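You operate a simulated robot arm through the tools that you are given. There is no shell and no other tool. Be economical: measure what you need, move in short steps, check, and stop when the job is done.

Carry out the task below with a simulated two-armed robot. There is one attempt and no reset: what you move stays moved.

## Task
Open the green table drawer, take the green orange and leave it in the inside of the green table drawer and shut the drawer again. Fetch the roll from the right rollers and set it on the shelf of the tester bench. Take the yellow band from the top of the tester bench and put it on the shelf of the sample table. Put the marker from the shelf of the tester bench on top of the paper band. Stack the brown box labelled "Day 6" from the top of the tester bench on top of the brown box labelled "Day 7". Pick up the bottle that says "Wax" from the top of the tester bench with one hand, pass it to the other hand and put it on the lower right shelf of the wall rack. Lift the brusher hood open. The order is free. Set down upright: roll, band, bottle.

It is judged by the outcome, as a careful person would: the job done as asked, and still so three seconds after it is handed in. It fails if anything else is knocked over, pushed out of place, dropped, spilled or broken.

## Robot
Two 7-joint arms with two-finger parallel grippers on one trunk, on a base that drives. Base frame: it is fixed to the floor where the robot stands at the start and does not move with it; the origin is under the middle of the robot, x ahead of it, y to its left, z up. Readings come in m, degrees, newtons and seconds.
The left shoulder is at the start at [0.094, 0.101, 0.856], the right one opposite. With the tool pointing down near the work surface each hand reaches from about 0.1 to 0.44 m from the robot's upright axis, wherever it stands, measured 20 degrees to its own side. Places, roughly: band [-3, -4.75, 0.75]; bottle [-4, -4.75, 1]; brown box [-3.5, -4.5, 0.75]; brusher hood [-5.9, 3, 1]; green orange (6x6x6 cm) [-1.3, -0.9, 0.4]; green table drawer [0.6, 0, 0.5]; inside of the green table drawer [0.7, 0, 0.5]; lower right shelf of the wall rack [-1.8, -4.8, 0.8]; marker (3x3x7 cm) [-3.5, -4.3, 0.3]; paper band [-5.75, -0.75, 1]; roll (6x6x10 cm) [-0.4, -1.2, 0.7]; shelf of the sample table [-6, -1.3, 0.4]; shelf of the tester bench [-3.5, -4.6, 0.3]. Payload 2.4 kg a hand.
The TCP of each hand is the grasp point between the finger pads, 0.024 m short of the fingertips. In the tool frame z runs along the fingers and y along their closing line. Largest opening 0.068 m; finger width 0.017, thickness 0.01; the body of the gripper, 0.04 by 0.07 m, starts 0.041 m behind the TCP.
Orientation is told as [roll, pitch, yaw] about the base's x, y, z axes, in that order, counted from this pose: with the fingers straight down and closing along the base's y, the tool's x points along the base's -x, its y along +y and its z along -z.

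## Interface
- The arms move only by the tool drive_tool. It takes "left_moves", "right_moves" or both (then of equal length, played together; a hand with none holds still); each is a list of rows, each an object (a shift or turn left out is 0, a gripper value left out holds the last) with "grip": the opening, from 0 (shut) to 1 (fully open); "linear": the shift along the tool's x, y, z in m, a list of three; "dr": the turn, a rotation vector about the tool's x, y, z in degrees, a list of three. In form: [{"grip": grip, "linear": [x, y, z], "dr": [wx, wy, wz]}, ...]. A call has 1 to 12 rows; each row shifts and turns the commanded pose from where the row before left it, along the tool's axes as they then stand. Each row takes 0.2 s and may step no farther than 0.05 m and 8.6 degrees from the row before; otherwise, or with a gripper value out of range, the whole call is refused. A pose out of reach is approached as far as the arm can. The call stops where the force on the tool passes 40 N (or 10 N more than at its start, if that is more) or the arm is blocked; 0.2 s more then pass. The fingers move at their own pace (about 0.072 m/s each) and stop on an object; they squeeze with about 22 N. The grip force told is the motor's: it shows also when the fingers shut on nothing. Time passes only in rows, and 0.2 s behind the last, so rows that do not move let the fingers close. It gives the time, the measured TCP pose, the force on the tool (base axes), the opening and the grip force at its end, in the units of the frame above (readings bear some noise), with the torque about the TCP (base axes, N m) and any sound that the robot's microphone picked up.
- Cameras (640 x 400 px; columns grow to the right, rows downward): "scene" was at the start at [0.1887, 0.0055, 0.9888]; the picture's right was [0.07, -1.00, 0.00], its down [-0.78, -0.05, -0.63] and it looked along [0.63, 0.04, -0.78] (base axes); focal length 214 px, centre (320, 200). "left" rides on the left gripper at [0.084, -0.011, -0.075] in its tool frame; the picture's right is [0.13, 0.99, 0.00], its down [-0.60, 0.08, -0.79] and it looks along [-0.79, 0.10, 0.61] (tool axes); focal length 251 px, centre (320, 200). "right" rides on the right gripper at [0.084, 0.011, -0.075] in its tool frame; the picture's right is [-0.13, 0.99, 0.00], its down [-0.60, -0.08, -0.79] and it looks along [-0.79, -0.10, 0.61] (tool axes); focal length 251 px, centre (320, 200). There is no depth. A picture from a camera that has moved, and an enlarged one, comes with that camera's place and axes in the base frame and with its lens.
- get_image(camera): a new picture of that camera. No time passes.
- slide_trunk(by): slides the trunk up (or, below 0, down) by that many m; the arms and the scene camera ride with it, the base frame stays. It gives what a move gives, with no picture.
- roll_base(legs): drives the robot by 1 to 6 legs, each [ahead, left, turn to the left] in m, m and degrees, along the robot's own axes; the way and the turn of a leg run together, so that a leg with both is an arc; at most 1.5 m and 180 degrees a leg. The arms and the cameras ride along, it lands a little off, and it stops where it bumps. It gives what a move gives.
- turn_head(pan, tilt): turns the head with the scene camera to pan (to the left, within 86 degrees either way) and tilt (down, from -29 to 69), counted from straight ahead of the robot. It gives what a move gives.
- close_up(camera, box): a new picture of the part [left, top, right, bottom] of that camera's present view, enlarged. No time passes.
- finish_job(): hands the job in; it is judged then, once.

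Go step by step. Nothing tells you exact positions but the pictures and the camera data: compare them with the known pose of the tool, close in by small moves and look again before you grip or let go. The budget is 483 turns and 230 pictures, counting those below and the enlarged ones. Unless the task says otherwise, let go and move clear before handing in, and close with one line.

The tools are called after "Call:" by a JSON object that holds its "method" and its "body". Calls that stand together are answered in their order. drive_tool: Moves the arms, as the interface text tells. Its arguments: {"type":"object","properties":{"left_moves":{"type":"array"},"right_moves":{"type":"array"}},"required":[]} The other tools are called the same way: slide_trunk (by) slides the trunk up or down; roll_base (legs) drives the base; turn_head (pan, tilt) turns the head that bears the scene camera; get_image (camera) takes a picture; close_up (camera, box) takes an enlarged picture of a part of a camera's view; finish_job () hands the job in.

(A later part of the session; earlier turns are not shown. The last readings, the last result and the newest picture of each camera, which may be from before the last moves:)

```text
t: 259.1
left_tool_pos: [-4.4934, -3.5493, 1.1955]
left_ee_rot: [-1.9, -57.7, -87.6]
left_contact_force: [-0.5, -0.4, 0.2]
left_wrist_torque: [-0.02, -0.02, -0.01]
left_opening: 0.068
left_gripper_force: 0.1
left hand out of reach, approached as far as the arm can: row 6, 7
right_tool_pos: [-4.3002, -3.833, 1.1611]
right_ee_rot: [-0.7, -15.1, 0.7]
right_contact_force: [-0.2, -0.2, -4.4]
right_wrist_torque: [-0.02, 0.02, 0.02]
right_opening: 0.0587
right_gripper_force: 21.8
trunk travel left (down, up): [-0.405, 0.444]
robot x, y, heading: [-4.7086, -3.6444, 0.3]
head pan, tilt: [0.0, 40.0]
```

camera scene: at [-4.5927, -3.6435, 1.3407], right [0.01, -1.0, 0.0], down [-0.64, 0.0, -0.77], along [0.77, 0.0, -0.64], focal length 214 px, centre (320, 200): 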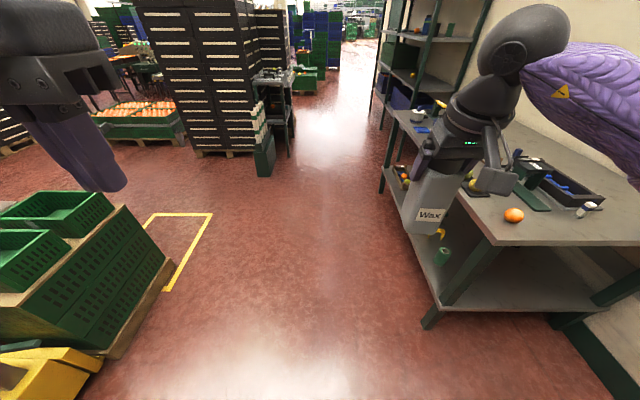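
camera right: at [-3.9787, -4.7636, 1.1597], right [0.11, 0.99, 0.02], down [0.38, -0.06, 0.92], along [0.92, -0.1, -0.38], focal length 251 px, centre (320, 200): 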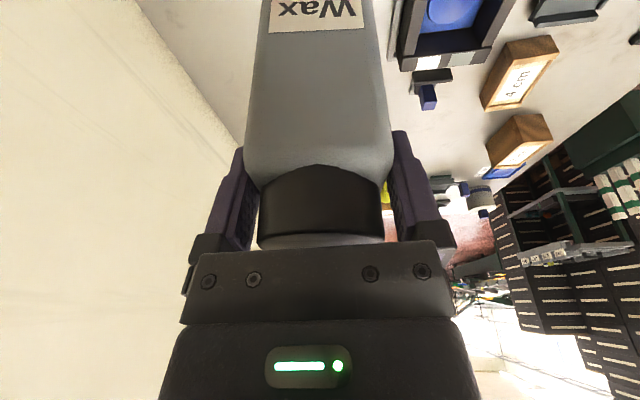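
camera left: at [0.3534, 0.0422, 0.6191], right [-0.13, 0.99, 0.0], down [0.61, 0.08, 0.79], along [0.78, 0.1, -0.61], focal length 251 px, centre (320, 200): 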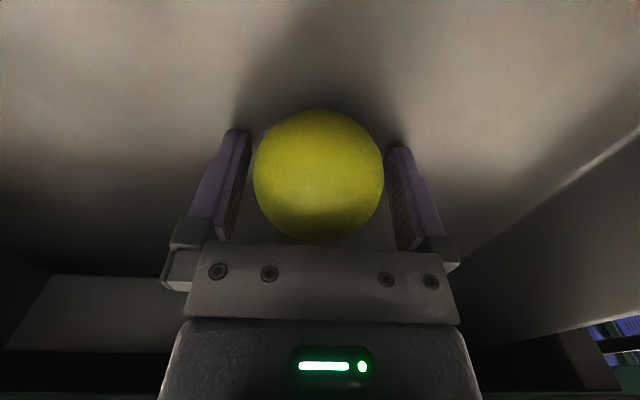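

Call:
{"method": "drive_tool", "body": {"left_moves": [{"linear": [0.0227, 0.03, 0.0203]}, {"linear": [0.0227, 0.03, 0.0203]}, {"linear": [0.0227, 0.03, 0.0203]}, {"linear": [0.0227, 0.03, 0.0203]}]}}

Call:
{"method": "get_image", "body": {"camera": "scene"}}

Call:
{"method": "get_image", "body": {"camera": "left"}}

```text
t: 260.1
left_tool_pos: [-4.4919, -3.6051, 1.17]
left_ee_rot: [-1.9, -57.6, -87.8]
left_contact_force: [0.3, -0.1, 0.4]
left_wrist_torque: [0.01, 0.04, 0.01]
left_opening: 0.0678
left_gripper_force: 0.1
left hand out of reach, approached as far as the arm can: row 1, 2, 3, 4
right_tool_pos: [-4.3008, -3.8343, 1.1598]
right_ee_rot: [-0.7, -15.1, 0.6]
right_contact_force: [-0.5, -0.3, -4.1]
right_wrist_torque: [0.02, -0.01, 0.0]
right_opening: 0.0591
right_gripper_force: 21.7
trunk travel left (down, up): [-0.405, 0.444]
robot x, y, heading: [-4.7105, -3.6444, 0.4]
head pan, tilt: [0.0, 40.0]
```

```text
125 pictures are left
camera scene: at [-4.5926, -3.6435, 1.3408], right [0.01, -1.0, 0.0], down [-0.64, 0.0, -0.77], along [0.77, 0.01, -0.64], focal length 214 px, centre (320, 200)
```

scene: 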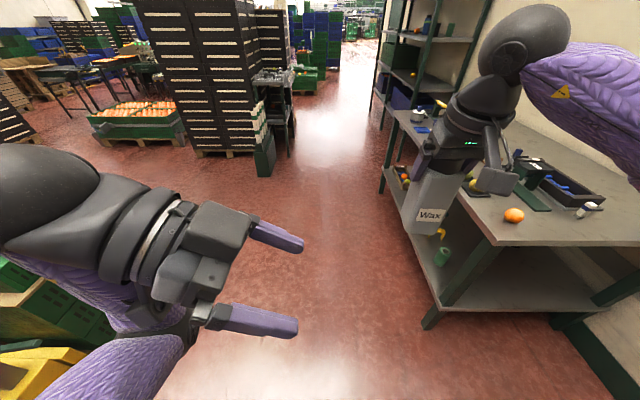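

```text
124 pictures are left
camera left: at [-4.5047, -3.4964, 1.1398], right [0.99, 0.08, -0.13], down [0.09, 0.35, 0.93], along [0.12, -0.93, 0.34], focal length 251 px, centre (320, 200)
```

left: 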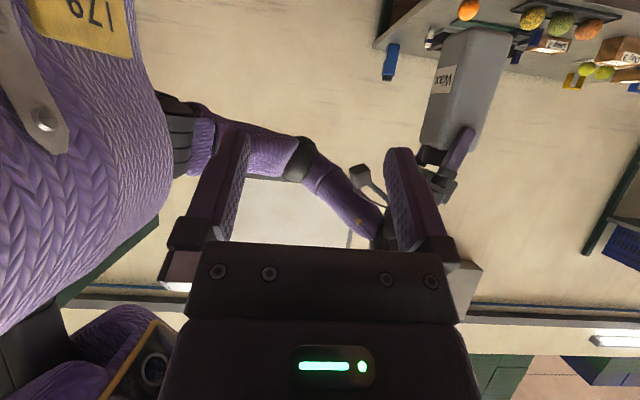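

Call:
{"method": "drive_tool", "body": {"left_moves": [{"dr": [-7.2, 0, -4.5]}, {"dr": [-7.2, 0, -4.5]}, {"dr": [-7.2, 0, -4.5]}, {"dr": [-7.2, 0, -4.5]}, {"dr": [-7.2, 0, -4.5]}]}}

Call:
{"method": "drive_tool", "body": {"right_moves": [{"dr": [-2.1, 0, -8.0]}, {"dr": [-2.1, 0, -8.0]}, {"dr": [-2.1, 0, -8.0]}, {"dr": [-2.1, 0, -8.0]}, {"dr": [-2.1, 0, -8.0]}, {"dr": [-1.1, 0, -4.2]}]}}

```text
t: 261.3
left_tool_pos: [-4.42, -3.602, 1.2072]
left_ee_rot: [-0.9, -57.1, -46.1]
left_contact_force: [0.0, 1.0, -0.1]
left_wrist_torque: [-0.01, -0.02, -0.03]
left_opening: 0.0679
left_gripper_force: 0.0
left hand out of reach, approached as far as the arm can: row 1, 2, 3, 4, 5
right_tool_pos: [-4.3004, -3.8331, 1.1608]
right_ee_rot: [-0.6, -15.1, 0.8]
right_contact_force: [0.8, -0.6, -4.3]
right_wrist_torque: [0.01, 0.01, -0.02]
right_opening: 0.0591
right_gripper_force: 21.7
trunk travel left (down, up): [-0.405, 0.444]
robot x, y, heading: [-4.7108, -3.6469, 0.5]
head pan, tilt: [0.0, 40.0]
```

```text
t: 262.7
left_tool_pos: [-4.4207, -3.6014, 1.207]
left_ee_rot: [-0.9, -57.0, -46.4]
left_contact_force: [-0.6, -0.1, 0.7]
left_wrist_torque: [0.02, 0.0, -0.02]
left_opening: 0.0681
left_gripper_force: 0.1
right_tool_pos: [-4.3011, -3.834, 1.1613]
right_ee_rot: [-0.8, -14.7, 33.8]
right_contact_force: [-0.3, -0.5, -4.2]
right_wrist_torque: [0.02, 0.0, -0.02]
right_opening: 0.059
right_gripper_force: 21.8
right hand out of reach, approached as far as the arm can: row 5, 6
trunk travel left (down, up): [-0.405, 0.444]
robot x, y, heading: [-4.7081, -3.64, 0.4]
head pan, tilt: [0.0, 40.0]
```

Call:
{"method": "drive_tool", "body": {"left_moves": [{"dr": [4.1, 0, 2.7]}, {"dr": [4.1, 0, 2.7]}, {"linear": [0.0023, -0.005, 0.0353]}, {"linear": [0.0023, -0.005, 0.0353]}, {"linear": [0.0023, -0.005, 0.0353]}, {"linear": [0.0023, -0.005, 0.0353]}, {}]}}

Call:
{"method": "get_image", "body": {"camera": "left"}}

Call:
{"method": "get_image", "body": {"camera": "scene"}}

```text
t: 264.3
left_tool_pos: [-4.3763, -3.7075, 1.1219]
left_ee_rot: [-0.6, -57.2, -56.3]
left_contact_force: [0.2, -0.9, 0.6]
left_wrist_torque: [0.03, 0.01, -0.01]
left_opening: 0.0681
left_gripper_force: 0.1
right_tool_pos: [-4.3001, -3.8343, 1.1605]
right_ee_rot: [-0.9, -14.7, 33.9]
right_contact_force: [0.9, 0.3, -4.6]
right_wrist_torque: [0.0, 0.01, 0.0]
right_opening: 0.0592
right_gripper_force: 22.3
trunk travel left (down, up): [-0.405, 0.444]
robot x, y, heading: [-4.7098, -3.6435, 0.2]
head pan, tilt: [0.0, 40.0]
```

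```text
123 pictures are left
camera left: at [-4.4448, -3.6234, 1.093], right [0.79, 0.6, -0.11], down [-0.11, 0.33, 0.94], along [0.6, -0.73, 0.33], focal length 251 px, centre (320, 200)
```

left: 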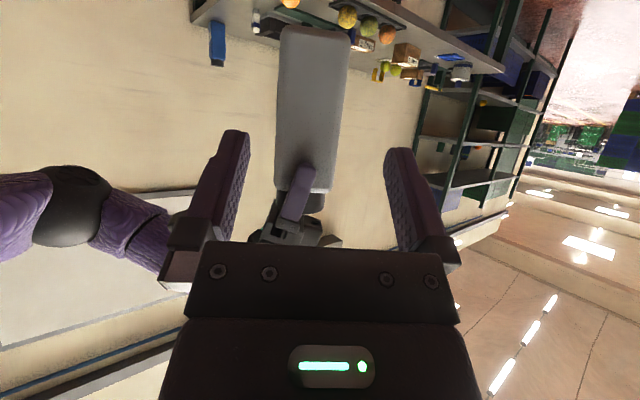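

```text
122 pictures are left
camera scene: at [-4.5926, -3.6435, 1.3408], right [0.01, -1.0, 0.0], down [-0.64, 0.0, -0.77], along [0.77, 0.01, -0.64], focal length 214 px, centre (320, 200)
```

scene: 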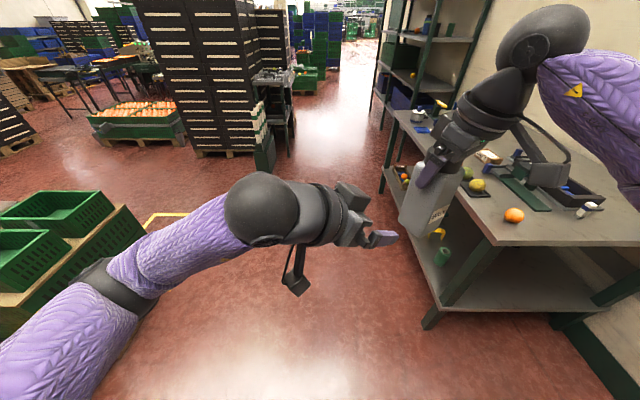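

Call:
{"method": "close_up", "body": {"camera": "left", "box": [220, 0, 420, 250]}}

```text
1.60 times, centred on (320, 125) of left
camera zoom: at [-4.4448, -3.6234, 1.093], right [0.79, 0.6, -0.11], down [-0.11, 0.33, 0.94], along [0.6, -0.73, 0.33], focal length 402 px, centre (320, 320)
```

zoom: 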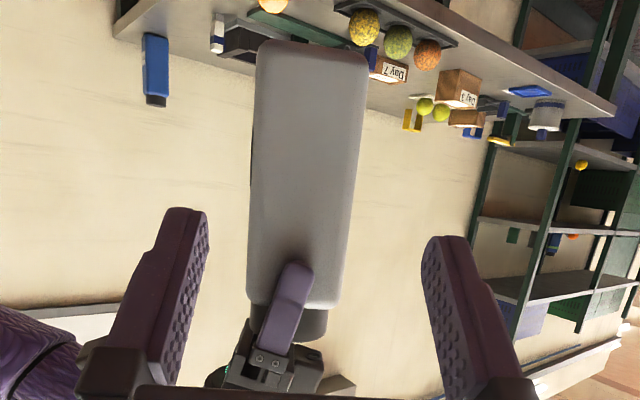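

Call:
{"method": "drive_tool", "body": {"left_moves": [{"linear": [-0.012, -0.004, 0.036]}, {"linear": [-0.012, -0.004, 0.036]}, {}]}}

Call:
{"method": "get_image", "body": {"camera": "left"}}

```text
t: 265.1
left_tool_pos: [-4.3421, -3.7752, 1.1023]
left_ee_rot: [-0.8, -57.1, -56.3]
left_contact_force: [0.9, -0.1, 0.4]
left_wrist_torque: [0.02, 0.02, 0.01]
left_opening: 0.0681
left_gripper_force: 0.1
right_tool_pos: [-4.3002, -3.8344, 1.1606]
right_ee_rot: [-0.8, -14.6, 33.9]
right_contact_force: [0.1, 0.2, -4.0]
right_wrist_torque: [0.05, 0.02, -0.03]
right_opening: 0.059
right_gripper_force: 22.4
trunk travel left (down, up): [-0.405, 0.444]
robot x, y, heading: [-4.7076, -3.6483, 0.5]
head pan, tilt: [0.0, 40.0]
```

```text
120 pictures are left
camera left: at [-4.4114, -3.6893, 1.074], right [0.79, 0.6, -0.11], down [-0.11, 0.33, 0.94], along [0.6, -0.73, 0.33], focal length 251 px, centre (320, 200)
```

left: 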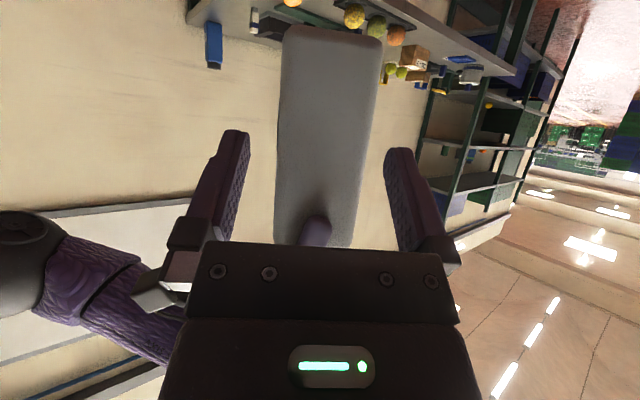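

Call:
{"method": "drive_tool", "body": {"left_moves": [{"linear": [-0.0045, 0.0015, 0.032]}, {"linear": [-0.0045, 0.0015, 0.03]}, {}]}}

Call:
{"method": "get_image", "body": {"camera": "left"}}

Call:
{"method": "close_up", "body": {"camera": "scene", "box": [320, 100, 480, 260]}}

```text
t: 265.7
left_tool_pos: [-4.3115, -3.8172, 1.0796]
left_ee_rot: [-0.6, -57.4, -56.5]
left_contact_force: [-7.8, 8.5, -0.1]
left_wrist_torque: [-0.49, -0.47, -0.03]
left_opening: 0.0681
left_gripper_force: 0.0
right_tool_pos: [-4.2984, -3.8405, 1.1591]
right_ee_rot: [-1.7, -14.5, 32.7]
right_contact_force: [7.1, -8.4, -4.2]
right_wrist_torque: [-0.18, -0.18, -0.07]
right_opening: 0.059
right_gripper_force: 22.2
trunk travel left (down, up): [-0.405, 0.444]
robot x, y, heading: [-4.7112, -3.6467, 0.8]
head pan, tilt: [0.0, 40.0]
stopped in row 3 (right hand): the force on the tool passed its limit at 73 N (the readings are from after the stop); the commanded pose is now the measured one
```

```text
119 pictures are left
camera left: at [-4.3807, -3.7333, 1.0508], right [0.79, 0.6, -0.11], down [-0.12, 0.33, 0.94], along [0.6, -0.73, 0.33], focal length 251 px, centre (320, 200)
```

left: 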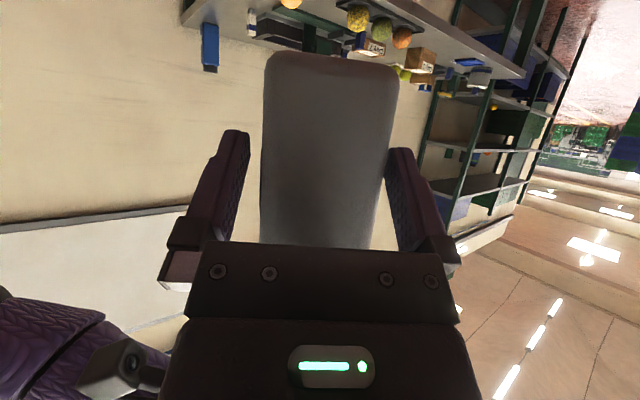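

```text
2.50 times, centred on (400, 180) of scene
camera zoom: at [-4.5926, -3.6436, 1.3408], right [0.01, -1.0, 0.0], down [-0.64, 0.0, -0.77], along [0.77, 0.01, -0.64], focal length 536 px, centre (120, 250)
```

zoom: 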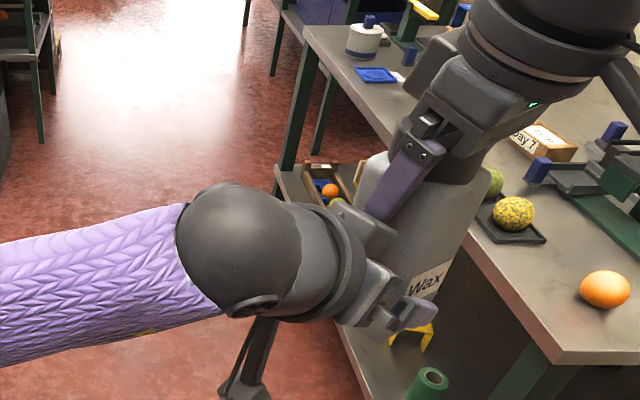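

Call:
{"method": "drive_tool", "body": {"left_moves": [{"linear": [0, 0, -0.006]}, {"grip": 0.8}, {"grip": 0.5}, {"grip": 0.5}, {"grip": 0.5}]}}

Call:
{"method": "get_image", "body": {"camera": "left"}}

```text
t: 266.9
left_tool_pos: [-4.3137, -3.8135, 1.0828]
left_ee_rot: [-0.7, -57.4, -56.6]
left_contact_force: [5.2, -1.7, -0.5]
left_wrist_torque: [-0.12, 0.04, -0.04]
left_opening: 0.0586
left_gripper_force: 21.8
right_tool_pos: [-4.297, -3.8388, 1.1592]
right_ee_rot: [-1.6, -14.4, 32.8]
right_contact_force: [-6.7, 1.4, -4.6]
right_wrist_torque: [0.3, 0.41, 0.16]
right_opening: 0.0584
right_gripper_force: 21.6
trunk travel left (down, up): [-0.405, 0.444]
robot x, y, heading: [-4.7092, -3.6434, 0.4]
head pan, tilt: [0.0, 40.0]
```

```text
117 pictures are left
camera left: at [-4.3829, -3.7287, 1.054], right [0.79, 0.6, -0.11], down [-0.12, 0.33, 0.94], along [0.6, -0.73, 0.33], focal length 251 px, centre (320, 200)
```

left: 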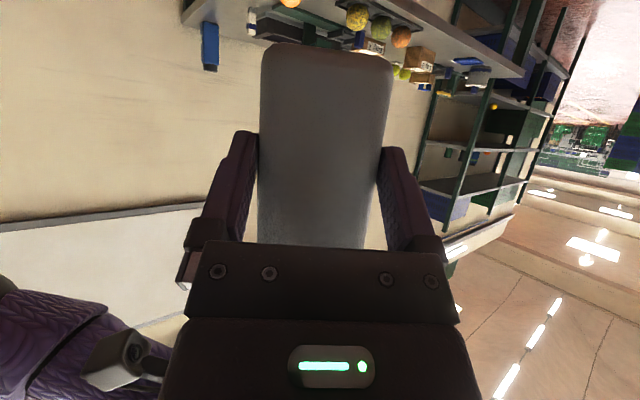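

Call:
{"method": "drive_tool", "body": {"right_moves": [{"grip": 1}, {"grip": 1}, {"linear": [0, 0, -0.03]}, {"linear": [0, 0, -0.03]}, {"linear": [0, -0.01, -0.03]}]}}

Call:
{"method": "get_image", "body": {"camera": "scene"}}

Call:
{"method": "get_image", "body": {"camera": "left"}}

```text
t: 268.1
left_tool_pos: [-4.314, -3.8139, 1.0836]
left_ee_rot: [-0.6, -57.3, -56.6]
left_contact_force: [-0.2, 0.3, -0.5]
left_wrist_torque: [0.1, 0.08, -0.01]
left_opening: 0.0583
left_gripper_force: 22.1
right_tool_pos: [-4.3238, -3.8482, 1.2432]
right_ee_rot: [-1.5, -14.6, 32.8]
right_contact_force: [-0.4, -0.2, -0.4]
right_wrist_torque: [-0.04, 0.0, -0.03]
right_opening: 0.0678
right_gripper_force: 0.1
right hand out of reach, approached as far as the arm can: row 5
trunk travel left (down, up): [-0.405, 0.444]
robot x, y, heading: [-4.7135, -3.6436, 0.2]
head pan, tilt: [0.0, 40.0]
```

```text
116 pictures are left
camera scene: at [-4.5929, -3.6436, 1.3408], right [0.01, -1.0, 0.0], down [-0.64, 0.0, -0.77], along [0.77, 0.01, -0.64], focal length 214 px, centre (320, 200)
```

scene: 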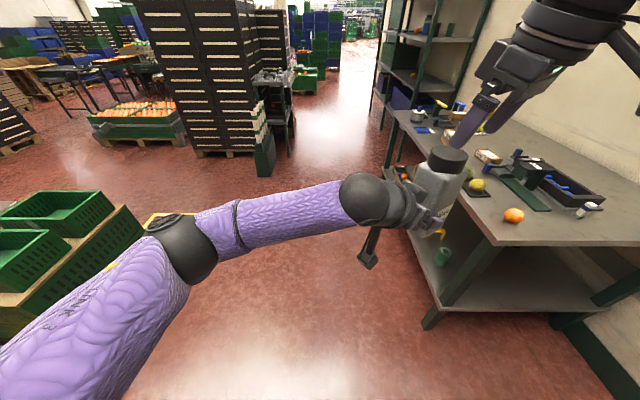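

```text
115 pictures are left
camera left: at [-4.3832, -3.7287, 1.0541], right [0.79, 0.6, -0.11], down [-0.12, 0.33, 0.94], along [0.6, -0.73, 0.33], focal length 251 px, centre (320, 200)
```

left: 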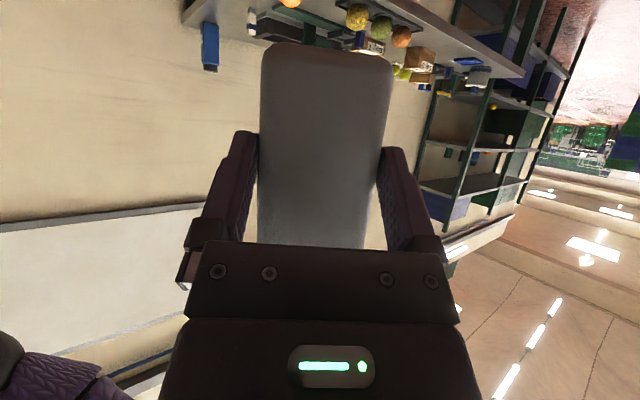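

Call:
{"method": "drive_tool", "body": {"right_moves": [{"dr": [2.1, 0, 8.0], "linear": [0.01, -0.02, -0.02]}, {"dr": [2.1, 0, 8.0], "linear": [0.01, -0.02, -0.02]}, {"dr": [2.1, 0, 8.0], "linear": [0, -0.02, -0.01]}, {"dr": [2.1, 0, 8.0]}]}}

Call:
{"method": "drive_tool", "body": {"left_moves": [{"dr": [-6.8, 0, -4.4], "linear": [0, 0, -0.015]}, {"dr": [-6.8, 0, -4.4], "linear": [0, 0, -0.015]}, {"dr": [-6.8, 0, -4.4], "linear": [0, 0, -0.01]}, {"dr": [-6.8, 0, -4.4]}, {"dr": [-6.8, 0, -4.4]}, {"dr": [-6.8, 0, -4.4]}, {"dr": [-6.8, 0, -4.4]}]}}

Call:
{"method": "get_image", "body": {"camera": "scene"}}

```text
t: 269.1
left_tool_pos: [-4.3138, -3.8122, 1.0836]
left_ee_rot: [-0.6, -57.4, -56.5]
left_contact_force: [-0.1, -0.7, -0.7]
left_wrist_torque: [0.12, 0.1, 0.02]
left_opening: 0.0584
left_gripper_force: 22.1
right_tool_pos: [-4.3278, -3.9171, 1.288]
right_ee_rot: [-1.4, -15.4, -0.4]
right_contact_force: [-0.1, -1.0, 0.0]
right_wrist_torque: [0.02, 0.01, -0.02]
right_opening: 0.0681
right_gripper_force: 0.1
trunk travel left (down, up): [-0.405, 0.444]
robot x, y, heading: [-4.7119, -3.6425, 0.5]
head pan, tilt: [0.0, 40.0]
```

```text
t: 270.7
left_tool_pos: [-4.3371, -3.7889, 1.1057]
left_ee_rot: [-0.8, -57.0, 0.5]
left_contact_force: [0.7, 0.2, -4.4]
left_wrist_torque: [-0.02, 0.15, -0.01]
left_opening: 0.0581
left_gripper_force: 21.9
right_tool_pos: [-4.328, -3.9179, 1.2879]
right_ee_rot: [-1.4, -15.4, -0.3]
right_contact_force: [-0.2, -0.2, -0.9]
right_wrist_torque: [-0.03, -0.01, -0.04]
right_opening: 0.068
right_gripper_force: 0.0
trunk travel left (down, up): [-0.405, 0.444]
robot x, y, heading: [-4.7087, -3.6455, 0.3]
head pan, tilt: [0.0, 40.0]
```

```text
114 pictures are left
camera scene: at [-4.5927, -3.6439, 1.3408], right [0.01, -1.0, 0.0], down [-0.64, 0.0, -0.77], along [0.77, 0.01, -0.64], focal length 214 px, centre (320, 200)
```

scene: 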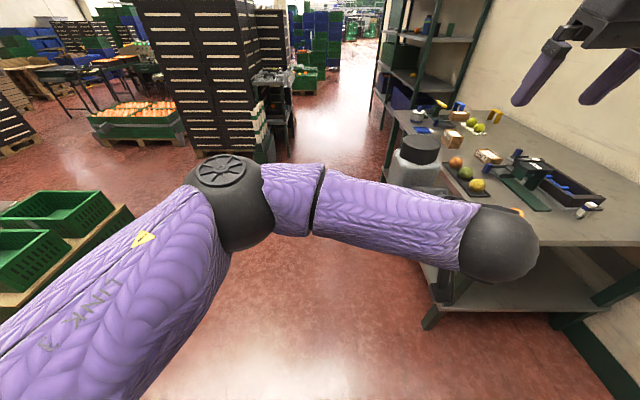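

Call:
{"method": "drive_tool", "body": {"left_moves": [{"linear": [0, 0.04, 0]}, {"linear": [0, 0.04, 0]}, {"linear": [0, 0.04, 0]}, {"linear": [0, 0.04, 0]}, {"linear": [0, 0.04, 0]}, {"linear": [0, 0.04, 0]}, {"linear": [0, 0.04, 0]}]}}

Call:
{"method": "roll_base", "body": {"legs": [[1.4, 0, 0], [1.2, 0, 0], [0, 0, -90]]}}

Call:
{"method": "turn_head", "body": {"pan": 0, "tilt": 30}}

Call:
{"method": "get_image", "body": {"camera": "scene"}}

```text
t: 272.3
left_tool_pos: [-4.335, -3.5085, 1.1037]
left_ee_rot: [-0.8, -57.0, 0.4]
left_contact_force: [-0.2, 0.4, -4.6]
left_wrist_torque: [0.03, 0.14, -0.04]
left_opening: 0.058
left_gripper_force: 21.6
right_tool_pos: [-4.3297, -3.9155, 1.287]
right_ee_rot: [-1.6, -15.4, -0.2]
right_contact_force: [0.3, -0.4, 0.1]
right_wrist_torque: [-0.03, -0.02, -0.04]
right_opening: 0.0679
right_gripper_force: 0.1
trunk travel left (down, up): [-0.405, 0.444]
robot x, y, heading: [-4.7066, -3.6469, 0.2]
head pan, tilt: [0.0, 40.0]
```

```text
t: 288.7
left_tool_pos: [-1.9933, -4.0329, 1.104]
left_ee_rot: [-0.8, -57.0, -90.4]
left_contact_force: [-0.7, 0.6, -4.5]
left_wrist_torque: [0.15, -0.01, -0.01]
left_opening: 0.0577
left_gripper_force: 22.4
right_tool_pos: [-2.4014, -4.0346, 1.2877]
right_ee_rot: [-1.5, -15.3, -91.0]
right_contact_force: [0.6, 0.5, -0.7]
right_wrist_torque: [0.0, 0.04, 0.01]
right_opening: 0.0681
right_gripper_force: 0.0
trunk travel left (down, up): [-0.405, 0.444]
robot x, y, heading: [-2.1235, -3.6546, -90.4]
head pan, tilt: [0.0, 40.0]
```

```text
t: 289.4
left_tool_pos: [-1.9935, -4.0321, 1.104]
left_ee_rot: [-0.8, -56.9, -90.4]
left_contact_force: [0.2, 0.3, -4.6]
left_wrist_torque: [0.15, 0.03, 0.02]
left_opening: 0.0578
left_gripper_force: 22.4
right_tool_pos: [-2.4018, -4.0341, 1.2888]
right_ee_rot: [-1.3, -15.4, -91.0]
right_contact_force: [0.2, -1.1, 0.5]
right_wrist_torque: [-0.02, 0.02, -0.06]
right_opening: 0.0679
right_gripper_force: 0.2
trunk travel left (down, up): [-0.405, 0.444]
robot x, y, heading: [-2.1219, -3.6546, -90.5]
head pan, tilt: [0.0, 30.0]
```

```text
113 pictures are left
camera scene: at [-2.1237, -3.7764, 1.356], right [-1.0, 0.01, 0.0], down [0.0, 0.5, -0.87], along [-0.01, -0.87, -0.5], focal length 214 px, centre (320, 200)
```

scene: 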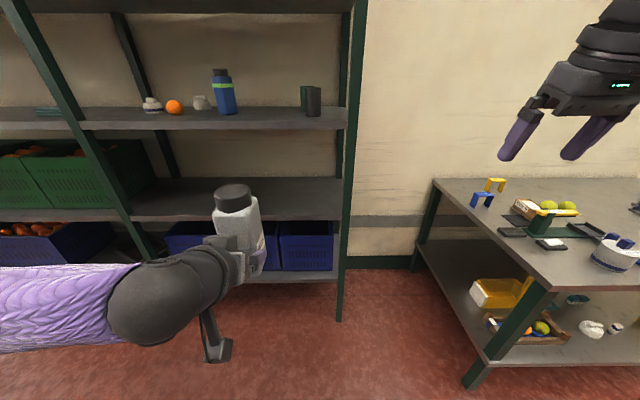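

Call:
{"method": "slide_trunk", "body": {"by": -0.19}}

Call:
{"method": "drive_tool", "body": {"left_moves": [{"linear": [-0.0182, 0, 0.028]}, {"linear": [-0.0182, 0, 0.028]}, {"linear": [-0.0182, 0, 0.028]}]}}

Call:
{"method": "roll_base", "body": {"legs": [[0.38, 0, 0]]}}

Call:
{"method": "get_image", "body": {"camera": "left"}}

Call:
{"method": "get_image", "body": {"camera": "scene"}}

```text
t: 291.5
left_tool_pos: [-1.9953, -4.043, 0.8921]
left_ee_rot: [-0.8, -53.0, -90.4]
left_contact_force: [-0.4, -0.4, -3.2]
left_wrist_torque: [0.16, 0.04, 0.02]
left_opening: 0.0579
left_gripper_force: 22.2
right_tool_pos: [-2.4034, -4.0329, 1.0979]
right_ee_rot: [-1.4, -15.4, -91.0]
right_contact_force: [-0.4, 0.0, 0.0]
right_wrist_torque: [0.01, 0.01, 0.02]
right_opening: 0.0682
right_gripper_force: 0.1
trunk travel left (down, up): [-0.215, 0.635]
robot x, y, heading: [-2.1219, -3.6585, -90.5]
head pan, tilt: [0.0, 30.0]
```

```text
t: 292.3
left_tool_pos: [-1.9973, -4.1428, 0.8832]
left_ee_rot: [-0.8, -53.0, -90.4]
left_contact_force: [0.3, 0.4, -4.2]
left_wrist_torque: [0.16, 0.05, 0.03]
left_opening: 0.0577
left_gripper_force: 21.8
right_tool_pos: [-2.4014, -4.033, 1.0984]
right_ee_rot: [-1.4, -15.4, -90.9]
right_contact_force: [0.4, -0.4, -0.2]
right_wrist_torque: [-0.01, 0.0, 0.0]
right_opening: 0.0681
right_gripper_force: 0.0
trunk travel left (down, up): [-0.215, 0.635]
robot x, y, heading: [-2.1219, -3.6603, -90.3]
head pan, tilt: [0.0, 30.0]
```

```text
t: 294.7
left_tool_pos: [-1.9999, -4.5243, 0.8839]
left_ee_rot: [-0.7, -53.1, -90.7]
left_contact_force: [0.8, 0.5, -4.1]
left_wrist_torque: [0.16, 0.0, 0.0]
left_opening: 0.058
left_gripper_force: 22.4
right_tool_pos: [-2.4067, -4.4147, 1.0976]
right_ee_rot: [-1.4, -15.5, -91.1]
right_contact_force: [0.4, -0.1, 0.7]
right_wrist_torque: [0.03, 0.02, 0.01]
right_opening: 0.0681
right_gripper_force: 0.1
trunk travel left (down, up): [-0.215, 0.635]
robot x, y, heading: [-2.1268, -4.0361, -90.4]
head pan, tilt: [0.0, 30.0]
```

```text
112 pictures are left
camera left: at [-2.0097, -4.4145, 0.8621], right [0.99, 0.06, -0.11], down [0.09, 0.27, 0.96], along [0.08, -0.96, 0.26], focal length 251 px, centre (320, 200)
```

left: 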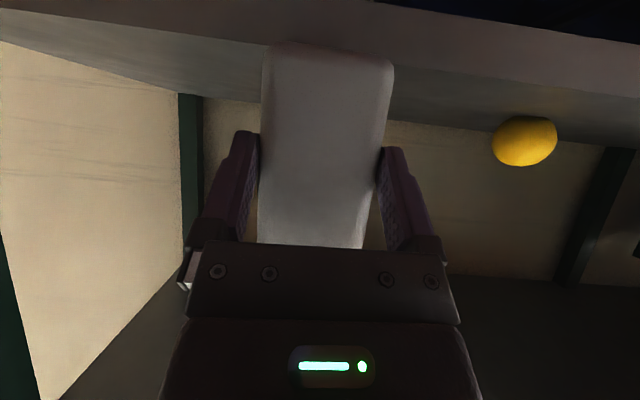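

```text
111 pictures are left
camera scene: at [-2.1275, -4.1955, 1.1638], right [-1.0, 0.01, 0.0], down [0.0, 0.5, -0.87], along [-0.01, -0.87, -0.5], focal length 214 px, centre (320, 200)
```

scene: 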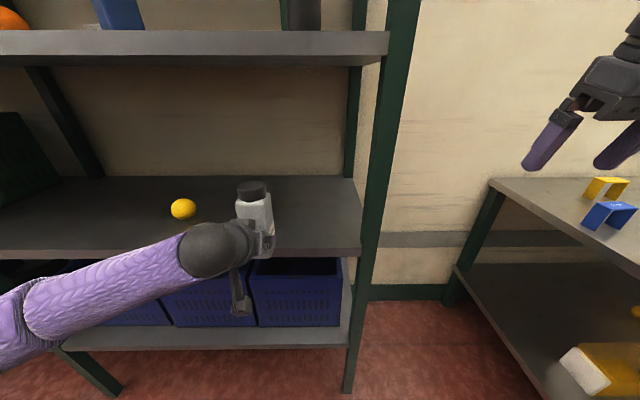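

Call:
{"method": "drive_tool", "body": {"left_moves": [{"linear": [-0.016, 0, -0.011], "dr": [0, -2, 0]}, {"dr": [0, -2, 0]}, {}]}}

Call:
{"method": "roll_base", "body": {"legs": [[0.16, 0, 0]]}}

Call:
{"method": "get_image", "body": {"camera": "scene"}}

Call:
{"method": "get_image", "body": {"camera": "left"}}

```text
t: 295.5
left_tool_pos: [-2.0006, -4.5261, 0.9035]
left_ee_rot: [-0.9, -57.1, -90.4]
left_contact_force: [0.4, 0.1, -4.7]
left_wrist_torque: [0.14, -0.01, 0.0]
left_opening: 0.0579
left_gripper_force: 22.1
right_tool_pos: [-2.4053, -4.414, 1.0975]
right_ee_rot: [-1.4, -15.4, -91.1]
right_contact_force: [0.7, -1.1, 0.2]
right_wrist_torque: [-0.02, 0.01, -0.02]
right_opening: 0.0678
right_gripper_force: 0.1
trunk travel left (down, up): [-0.215, 0.635]
robot x, y, heading: [-2.1277, -4.0396, -90.6]
head pan, tilt: [0.0, 30.0]
```

```text
t: 297.0
left_tool_pos: [-2.0033, -4.688, 0.9031]
left_ee_rot: [-1.0, -57.1, -90.5]
left_contact_force: [0.6, 0.0, -4.5]
left_wrist_torque: [0.14, 0.01, 0.0]
left_opening: 0.0579
left_gripper_force: 22.1
right_tool_pos: [-2.4078, -4.5763, 1.098]
right_ee_rot: [-1.4, -15.5, -91.2]
right_contact_force: [0.6, 0.2, -0.2]
right_wrist_torque: [0.0, 0.02, 0.01]
right_opening: 0.0679
right_gripper_force: 0.0
trunk travel left (down, up): [-0.215, 0.635]
robot x, y, heading: [-2.1278, -4.2007, -90.7]
head pan, tilt: [0.0, 30.0]
```

```text
110 pictures are left
camera scene: at [-2.1293, -4.3569, 1.1638], right [-1.0, 0.01, 0.0], down [0.01, 0.5, -0.87], along [-0.01, -0.87, -0.5], focal length 214 px, centre (320, 200)
```

scene: 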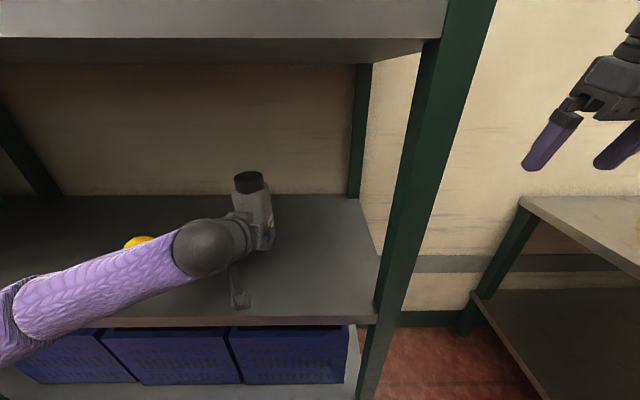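

```text
109 pictures are left
camera left: at [-2.012, -4.5784, 0.8738], right [0.99, 0.05, -0.12], down [0.09, 0.34, 0.94], along [0.08, -0.94, 0.33], focal length 251 px, centre (320, 200)
```

left: 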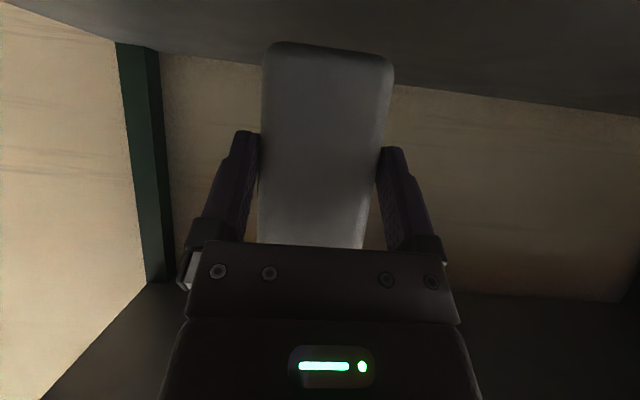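

Call:
{"method": "drive_tool", "body": {"left_moves": [{"linear": [0.015, 0, -0.023]}, {"linear": [0.0168, 0, 0.011]}, {"linear": [0.0084, 0, 0.0055]}, {}]}}

```text
t: 298.0
left_tool_pos: [-2.003, -4.658, 0.8756]
left_ee_rot: [-1.0, -57.5, -90.5]
left_contact_force: [0.8, -2.7, 17.1]
left_wrist_torque: [-0.09, -0.43, -0.08]
left_opening: 0.0581
left_gripper_force: 22.6
right_tool_pos: [-2.4091, -4.5752, 1.0988]
right_ee_rot: [-1.4, -15.4, -91.2]
right_contact_force: [-0.4, -1.4, -1.2]
right_wrist_torque: [0.0, 0.0, 0.0]
right_opening: 0.0681
right_gripper_force: 0.0
trunk travel left (down, up): [-0.215, 0.635]
robot x, y, heading: [-2.1294, -4.1978, -90.7]
head pan, tilt: [0.0, 30.0]
```

Call:
{"method": "get_image", "body": {"camera": "left"}}

Call:
{"method": "close_up", "body": {"camera": "scene", "box": [160, 140, 360, 340]}}

```text
108 pictures are left
camera left: at [-2.0119, -4.5506, 0.8458], right [0.99, 0.05, -0.12], down [0.09, 0.34, 0.93], along [0.08, -0.94, 0.34], focal length 251 px, centre (320, 200)
```

left: 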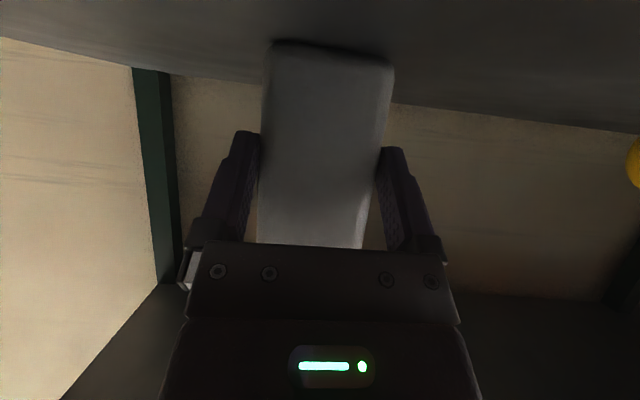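

```text
2.00 times, centred on (260, 240) of scene
camera zoom: at [-2.1296, -4.3555, 1.1643], right [-1.0, 0.01, 0.0], down [0.01, 0.5, -0.87], along [-0.01, -0.87, -0.5], focal length 429 px, centre (440, 120)
```

zoom: 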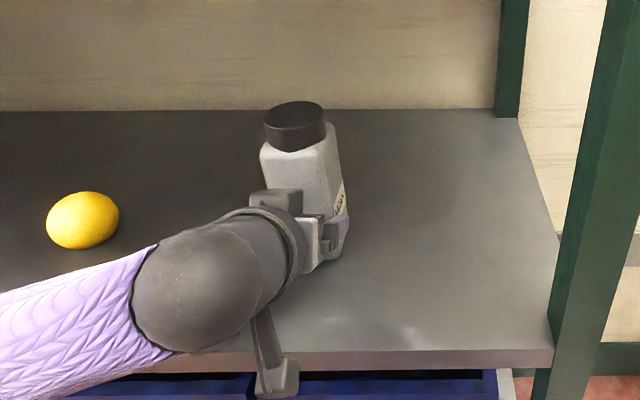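

Call:
{"method": "drive_tool", "body": {"left_moves": [{"linear": [-0.001, 0, -0.0006], "grip": 0.92}, {"grip": 0.96}, {"grip": 1}, {"grip": 1}, {}]}}

Call:
{"method": "get_image", "body": {"camera": "left"}}

```text
t: 299.2
left_tool_pos: [-2.0032, -4.6596, 0.8753]
left_ee_rot: [-0.9, -57.1, -90.4]
left_contact_force: [-0.6, 0.5, 0.3]
left_wrist_torque: [0.02, 0.02, 0.01]
left_opening: 0.0679
left_gripper_force: 0.1
right_tool_pos: [-2.4075, -4.5755, 1.099]
right_ee_rot: [-1.4, -15.4, -91.2]
right_contact_force: [-0.1, 0.5, -0.1]
right_wrist_torque: [-0.03, -0.02, 0.01]
right_opening: 0.0679
right_gripper_force: 0.1
trunk travel left (down, up): [-0.215, 0.635]
robot x, y, heading: [-2.1311, -4.2021, -90.5]
head pan, tilt: [0.0, 30.0]
```

```text
106 pictures are left
camera left: at [-2.0118, -4.5505, 0.8452], right [0.99, 0.05, -0.12], down [0.09, 0.34, 0.94], along [0.08, -0.94, 0.33], focal length 251 px, centre (320, 200)
```

left: 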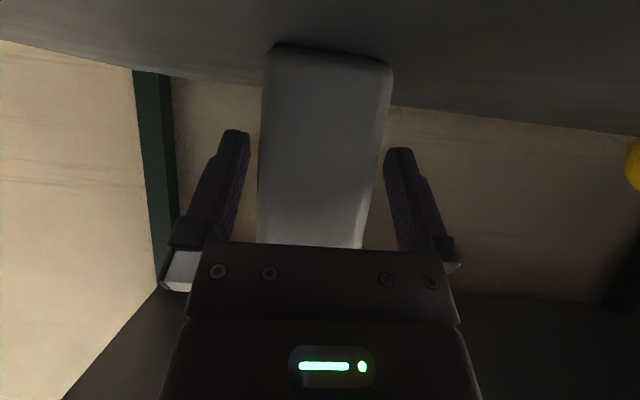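

Call:
{"method": "drive_tool", "body": {"left_moves": [{"linear": [0.0136, 0, -0.021]}, {"linear": [0.0136, 0, -0.021]}, {"linear": [0.0136, 0, -0.021]}, {"linear": [0.0136, 0, -0.021]}]}}

Call:
{"method": "roll_base", "body": {"legs": [[-0.3, 0, 0]]}}

Call:
{"method": "get_image", "body": {"camera": "scene"}}

```text
t: 300.2
left_tool_pos: [-2.0039, -4.5884, 0.8703]
left_ee_rot: [-0.9, -57.1, -90.5]
left_contact_force: [0.0, -0.3, -0.2]
left_wrist_torque: [0.03, -0.01, -0.03]
left_opening: 0.068
left_gripper_force: 0.0
left hand out of reach, approached as far as the arm can: row 3, 4
right_tool_pos: [-2.4079, -4.575, 1.0985]
right_ee_rot: [-1.4, -15.4, -91.2]
right_contact_force: [-0.7, 0.1, -0.1]
right_wrist_torque: [-0.03, 0.01, 0.01]
right_opening: 0.0683
right_gripper_force: 0.0
trunk travel left (down, up): [-0.215, 0.635]
robot x, y, heading: [-2.1292, -4.1978, -90.7]
head pan, tilt: [0.0, 30.0]
```

```text
t: 302.2
left_tool_pos: [-1.9998, -4.288, 0.8706]
left_ee_rot: [-1.0, -57.2, -90.4]
left_contact_force: [-0.2, 0.6, 0.1]
left_wrist_torque: [0.02, 0.01, 0.04]
left_opening: 0.0679
left_gripper_force: 0.1
right_tool_pos: [-2.4048, -4.2767, 1.0986]
right_ee_rot: [-1.4, -15.3, -91.2]
right_contact_force: [0.0, 0.4, 0.7]
right_wrist_torque: [0.0, 0.01, 0.01]
right_opening: 0.0679
right_gripper_force: 0.2
trunk travel left (down, up): [-0.215, 0.635]
robot x, y, heading: [-2.1247, -3.8991, -90.1]
head pan, tilt: [0.0, 30.0]
```

```text
105 pictures are left
camera scene: at [-2.1261, -4.0565, 1.1639], right [-1.0, 0.01, 0.0], down [0.0, 0.5, -0.87], along [-0.01, -0.87, -0.5], focal length 214 px, centre (320, 200)
```

scene: 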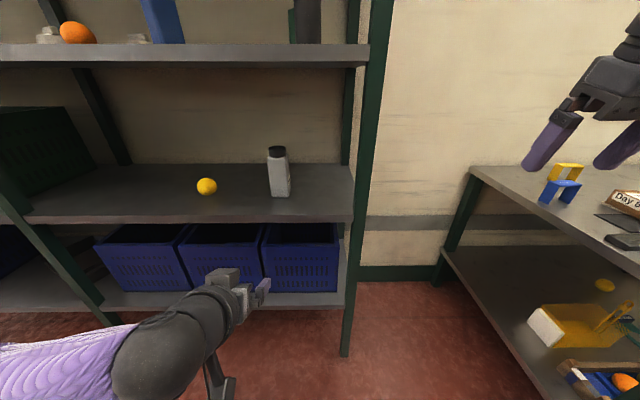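

Bottle is upright on the rack shelf, and I can read "Day 6" on the left box. I'll go to the bench's left side to take the Day 6 box with the right hand and the yellow band with the left.

Call:
{"method": "slide_trunk", "body": {"by": 0.15}}

Call:
{"method": "drive_tool", "body": {"left_moves": [{"linear": [-0.025, 0, -0.016]}, {"linear": [-0.025, 0, -0.016]}, {"linear": [-0.025, 0, -0.016]}]}}

Call:
{"method": "roll_base", "body": {"legs": [[0, -0.47, 0], [0, 0, -67], [0.19, 0.35, 0]]}}

Call:
{"method": "turn_head", "body": {"pan": 0, "tilt": 45}}

Call:
{"method": "get_image", "body": {"camera": "scene"}}

```text
t: 304.0
left_tool_pos: [-1.9998, -4.2891, 1.0205]
left_ee_rot: [-0.8, -57.0, -90.4]
left_contact_force: [0.8, 0.0, 0.4]
left_wrist_torque: [-0.03, -0.01, 0.03]
left_opening: 0.0681
left_gripper_force: 0.1
right_tool_pos: [-2.4048, -4.2758, 1.2478]
right_ee_rot: [-1.4, -15.4, -91.1]
right_contact_force: [0.1, -0.8, -0.2]
right_wrist_torque: [-0.04, 0.01, -0.02]
right_opening: 0.0677
right_gripper_force: 0.0
trunk travel left (down, up): [-0.365, 0.485]
robot x, y, heading: [-2.1248, -3.895, -90.8]
head pan, tilt: [0.0, 30.0]
```

```text
t: 304.8
left_tool_pos: [-1.9994, -4.2895, 1.1087]
left_ee_rot: [-0.9, -57.1, -90.4]
left_contact_force: [0.2, -0.7, 0.0]
left_wrist_torque: [0.02, -0.02, 0.02]
left_opening: 0.0683
left_gripper_force: 0.0
right_tool_pos: [-2.4052, -4.2757, 1.2491]
right_ee_rot: [-1.4, -15.5, -91.0]
right_contact_force: [-0.2, -0.1, 0.3]
right_wrist_torque: [0.03, 0.02, -0.01]
right_opening: 0.068
right_gripper_force: 0.0
trunk travel left (down, up): [-0.365, 0.485]
robot x, y, heading: [-2.1274, -3.8994, -90.3]
head pan, tilt: [0.0, 30.0]
```

```text
t: 312.6
left_tool_pos: [-2.9464, -4.5639, 1.109]
left_ee_rot: [-1.0, -57.1, -157.1]
left_contact_force: [-0.6, -1.7, 0.4]
left_wrist_torque: [-0.01, 0.04, -0.02]
left_opening: 0.0678
left_gripper_force: 0.0
right_tool_pos: [-3.0948, -4.1871, 1.2475]
right_ee_rot: [-1.5, -15.3, -157.8]
right_contact_force: [0.5, -0.4, 0.0]
right_wrist_torque: [-0.01, -0.02, -0.02]
right_opening: 0.0681
right_gripper_force: 0.0
trunk travel left (down, up): [-0.365, 0.485]
robot x, y, heading: [-2.636, -4.295, -157.0]
head pan, tilt: [0.0, 30.0]
```

```text
t: 313.4
left_tool_pos: [-2.9457, -4.565, 1.1084]
left_ee_rot: [-1.0, -57.0, -157.2]
left_contact_force: [0.8, 0.4, -0.6]
left_wrist_torque: [-0.01, 0.02, -0.02]
left_opening: 0.0678
left_gripper_force: 0.0
right_tool_pos: [-3.0943, -4.1875, 1.2492]
right_ee_rot: [-1.3, -15.3, -157.8]
right_contact_force: [-0.2, 0.6, -0.4]
right_wrist_torque: [0.01, 0.01, -0.06]
right_opening: 0.0681
right_gripper_force: 0.0
trunk travel left (down, up): [-0.365, 0.485]
robot x, y, heading: [-2.6346, -4.2951, -157.3]
head pan, tilt: [0.0, 45.0]
```

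```text
104 pictures are left
camera scene: at [-2.745, -4.3382, 1.2933], right [-0.39, 0.92, 0.0], down [0.65, 0.27, -0.71], along [-0.65, -0.27, -0.71], focal length 214 px, centre (320, 200)
```

scene: 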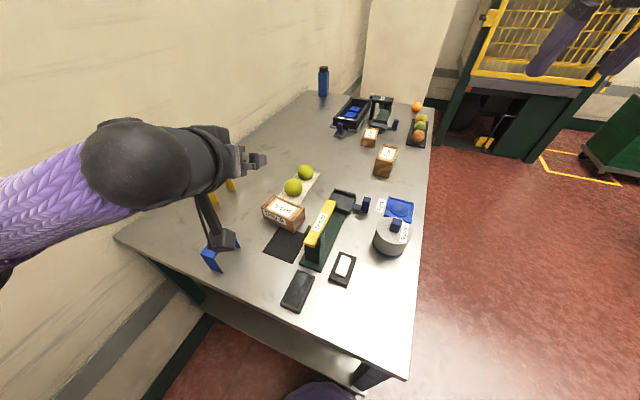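

Call:
{"method": "close_up", "body": {"camera": "scene", "box": [190, 150, 350, 270]}}

```text
3.33 times, centred on (270, 210) of scene
camera zoom: at [-2.745, -4.3382, 1.2933], right [-0.39, 0.92, 0.0], down [0.65, 0.27, -0.71], along [-0.65, -0.27, -0.71], focal length 715 px, centre (487, 167)
```

zoom: 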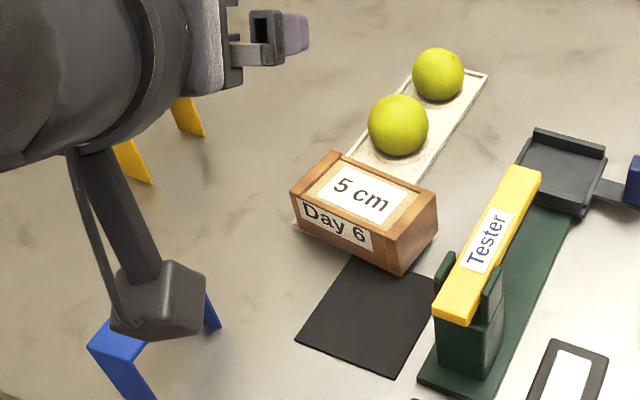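

Call:
{"method": "drive_tool", "body": {"left_moves": [{"dr": [0, 8.2, 0]}, {"dr": [0, 8.2, 0]}, {"dr": [0, 8.2, 0]}, {"dr": [0, 8.2, 0]}, {"dr": [0, 8.2, 0]}, {"dr": [0, 8.2, 0]}, {"dr": [0, 7.8, 0]}]}}

Call:
{"method": "drive_tool", "body": {"left_moves": [{"dr": [0, 0, -8.2]}, {"dr": [0, 0, -8.2]}, {"dr": [0, 0, -8.2]}, {"dr": [0, 0, -8.2]}, {"dr": [0, 0, -8.2]}, {"dr": [0, 0, -8.2]}, {"dr": [0, 0, -8.2]}, {"dr": [0, 0, -8.2]}, {"dr": [0, 0, -8.2]}, {"dr": [0, 0, -8.2]}, {"dr": [0, 0, -8]}]}}

Call:
{"method": "roll_base", "body": {"legs": [[0, 0, -22.8], [0, 0.15, 0]]}}

Call:
{"method": "get_image", "body": {"camera": "left"}}

Call:
{"method": "get_image", "body": {"camera": "scene"}}

```text
t: 315.0
left_tool_pos: [-2.9461, -4.5635, 1.1084]
left_ee_rot: [-0.5, 0.0, -157.9]
left_contact_force: [0.7, 0.1, 0.6]
left_wrist_torque: [0.0, 0.01, 0.0]
left_opening: 0.0681
left_gripper_force: 0.0
right_tool_pos: [-3.0944, -4.1869, 1.2487]
right_ee_rot: [-1.4, -15.5, -157.8]
right_contact_force: [0.4, -0.3, -0.2]
right_wrist_torque: [0.0, 0.0, -0.01]
right_opening: 0.0682
right_gripper_force: 0.1
trunk travel left (down, up): [-0.365, 0.485]
robot x, y, heading: [-2.6391, -4.2931, -157.6]
head pan, tilt: [0.0, 45.0]
```

```text
t: 317.4
left_tool_pos: [-2.9465, -4.5641, 1.1082]
left_ee_rot: [0.0, 0.5, -67.6]
left_contact_force: [0.0, -0.1, 0.3]
left_wrist_torque: [-0.02, 0.03, 0.02]
left_opening: 0.0678
left_gripper_force: 0.2
right_tool_pos: [-3.0938, -4.1873, 1.2484]
right_ee_rot: [-1.4, -15.4, -157.8]
right_contact_force: [-1.2, 0.5, 0.8]
right_wrist_torque: [0.01, -0.02, 0.02]
right_opening: 0.068
right_gripper_force: 0.1
trunk travel left (down, up): [-0.365, 0.485]
robot x, y, heading: [-2.64, -4.2943, -157.4]
head pan, tilt: [0.0, 45.0]
```

```text
t: 319.9
left_tool_pos: [-3.0282, -4.5726, 1.1079]
left_ee_rot: [-0.2, 0.5, -90.8]
left_contact_force: [-0.3, 0.2, 0.7]
left_wrist_torque: [0.01, 0.01, -0.04]
left_opening: 0.068
left_gripper_force: 0.0
right_tool_pos: [-3.0171, -4.1676, 1.2473]
right_ee_rot: [-1.5, -15.3, 179.3]
right_contact_force: [-1.0, -0.6, 0.5]
right_wrist_torque: [0.01, 0.0, 0.01]
right_opening: 0.0679
right_gripper_force: 0.0
trunk travel left (down, up): [-0.365, 0.485]
robot x, y, heading: [-2.6353, -4.4421, 179.9]
head pan, tilt: [0.0, 45.0]
```

```text
102 pictures are left
camera left: at [-3.0378, -4.4894, 1.1851], right [0.99, 0.12, 0.0], down [0.07, -0.61, 0.79], along [0.09, -0.78, -0.62], focal length 251 px, centre (320, 200)
```

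left: 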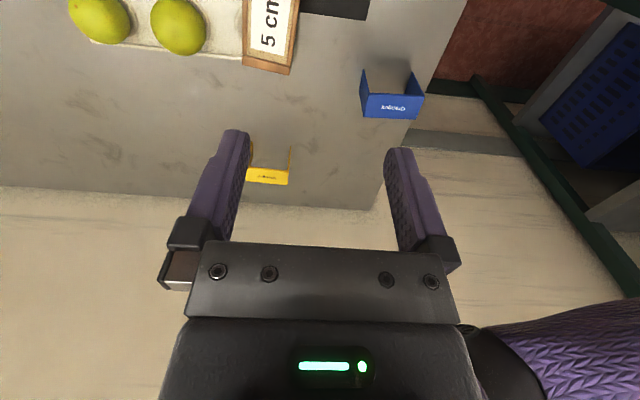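

```text
101 pictures are left
camera scene: at [-2.7544, -4.442, 1.2932], right [0.0, 1.0, 0.0], down [0.71, 0.0, -0.71], along [-0.71, 0.0, -0.71], focal length 214 px, centre (320, 200)
```

scene: 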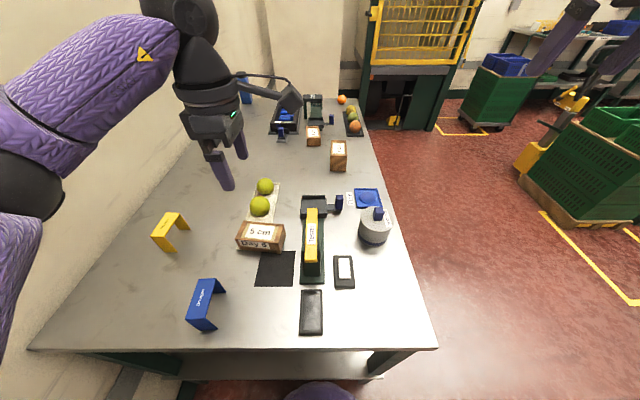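

Call:
{"method": "drive_tool", "body": {"left_moves": [{"linear": [-0.006, -0.018, 0.03]}, {"linear": [-0.006, -0.018, 0.035]}, {"linear": [-0.006, -0.018, 0.035]}, {"linear": [0, 0, 0.04]}, {"linear": [0, 0, 0.03]}, {}]}}

Call:
{"method": "get_image", "body": {"camera": "left"}}

Call:
{"method": "close_up", "body": {"camera": "scene", "box": [180, 150, 360, 285]}}

```text
t: 321.3
left_tool_pos: [-3.0814, -4.5877, 0.9378]
left_ee_rot: [-0.1, 0.4, -90.7]
left_contact_force: [0.1, -0.2, 0.3]
left_wrist_torque: [-0.01, -0.01, 0.01]
left_opening: 0.068
left_gripper_force: 0.0
right_tool_pos: [-3.0176, -4.1667, 1.2479]
right_ee_rot: [-1.4, -15.4, 179.3]
right_contact_force: [0.6, 0.6, 0.6]
right_wrist_torque: [-0.02, 0.01, 0.0]
right_opening: 0.0679
right_gripper_force: 0.0
trunk travel left (down, up): [-0.365, 0.485]
robot x, y, heading: [-2.6353, -4.4398, 180.0]
head pan, tilt: [0.0, 45.0]
```

```text
100 pictures are left
camera left: at [-3.0919, -4.5049, 1.0143], right [0.99, 0.12, 0.0], down [0.07, -0.61, 0.79], along [0.09, -0.78, -0.62], focal length 251 px, centre (320, 200)
```

left: 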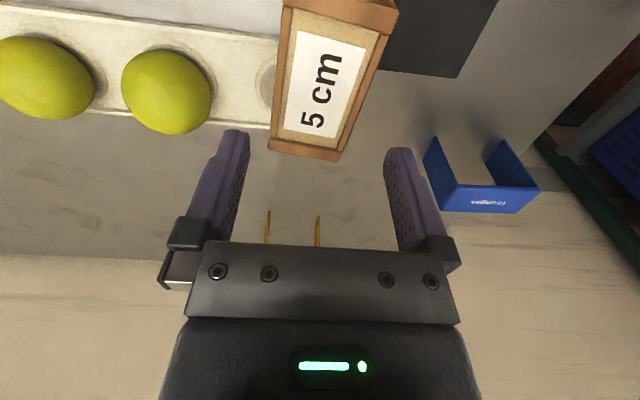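

```text
2.96 times, centred on (270, 218) of scene
camera zoom: at [-2.7544, -4.4413, 1.2932], right [0.0, 1.0, 0.0], down [0.71, 0.0, -0.71], along [-0.71, 0.0, -0.71], focal length 636 px, centre (468, 148)
```

zoom: 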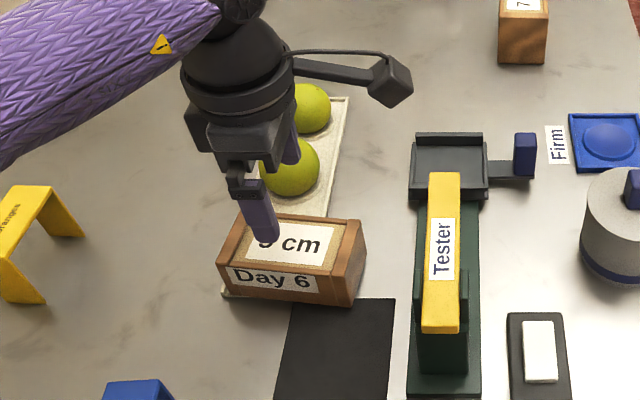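

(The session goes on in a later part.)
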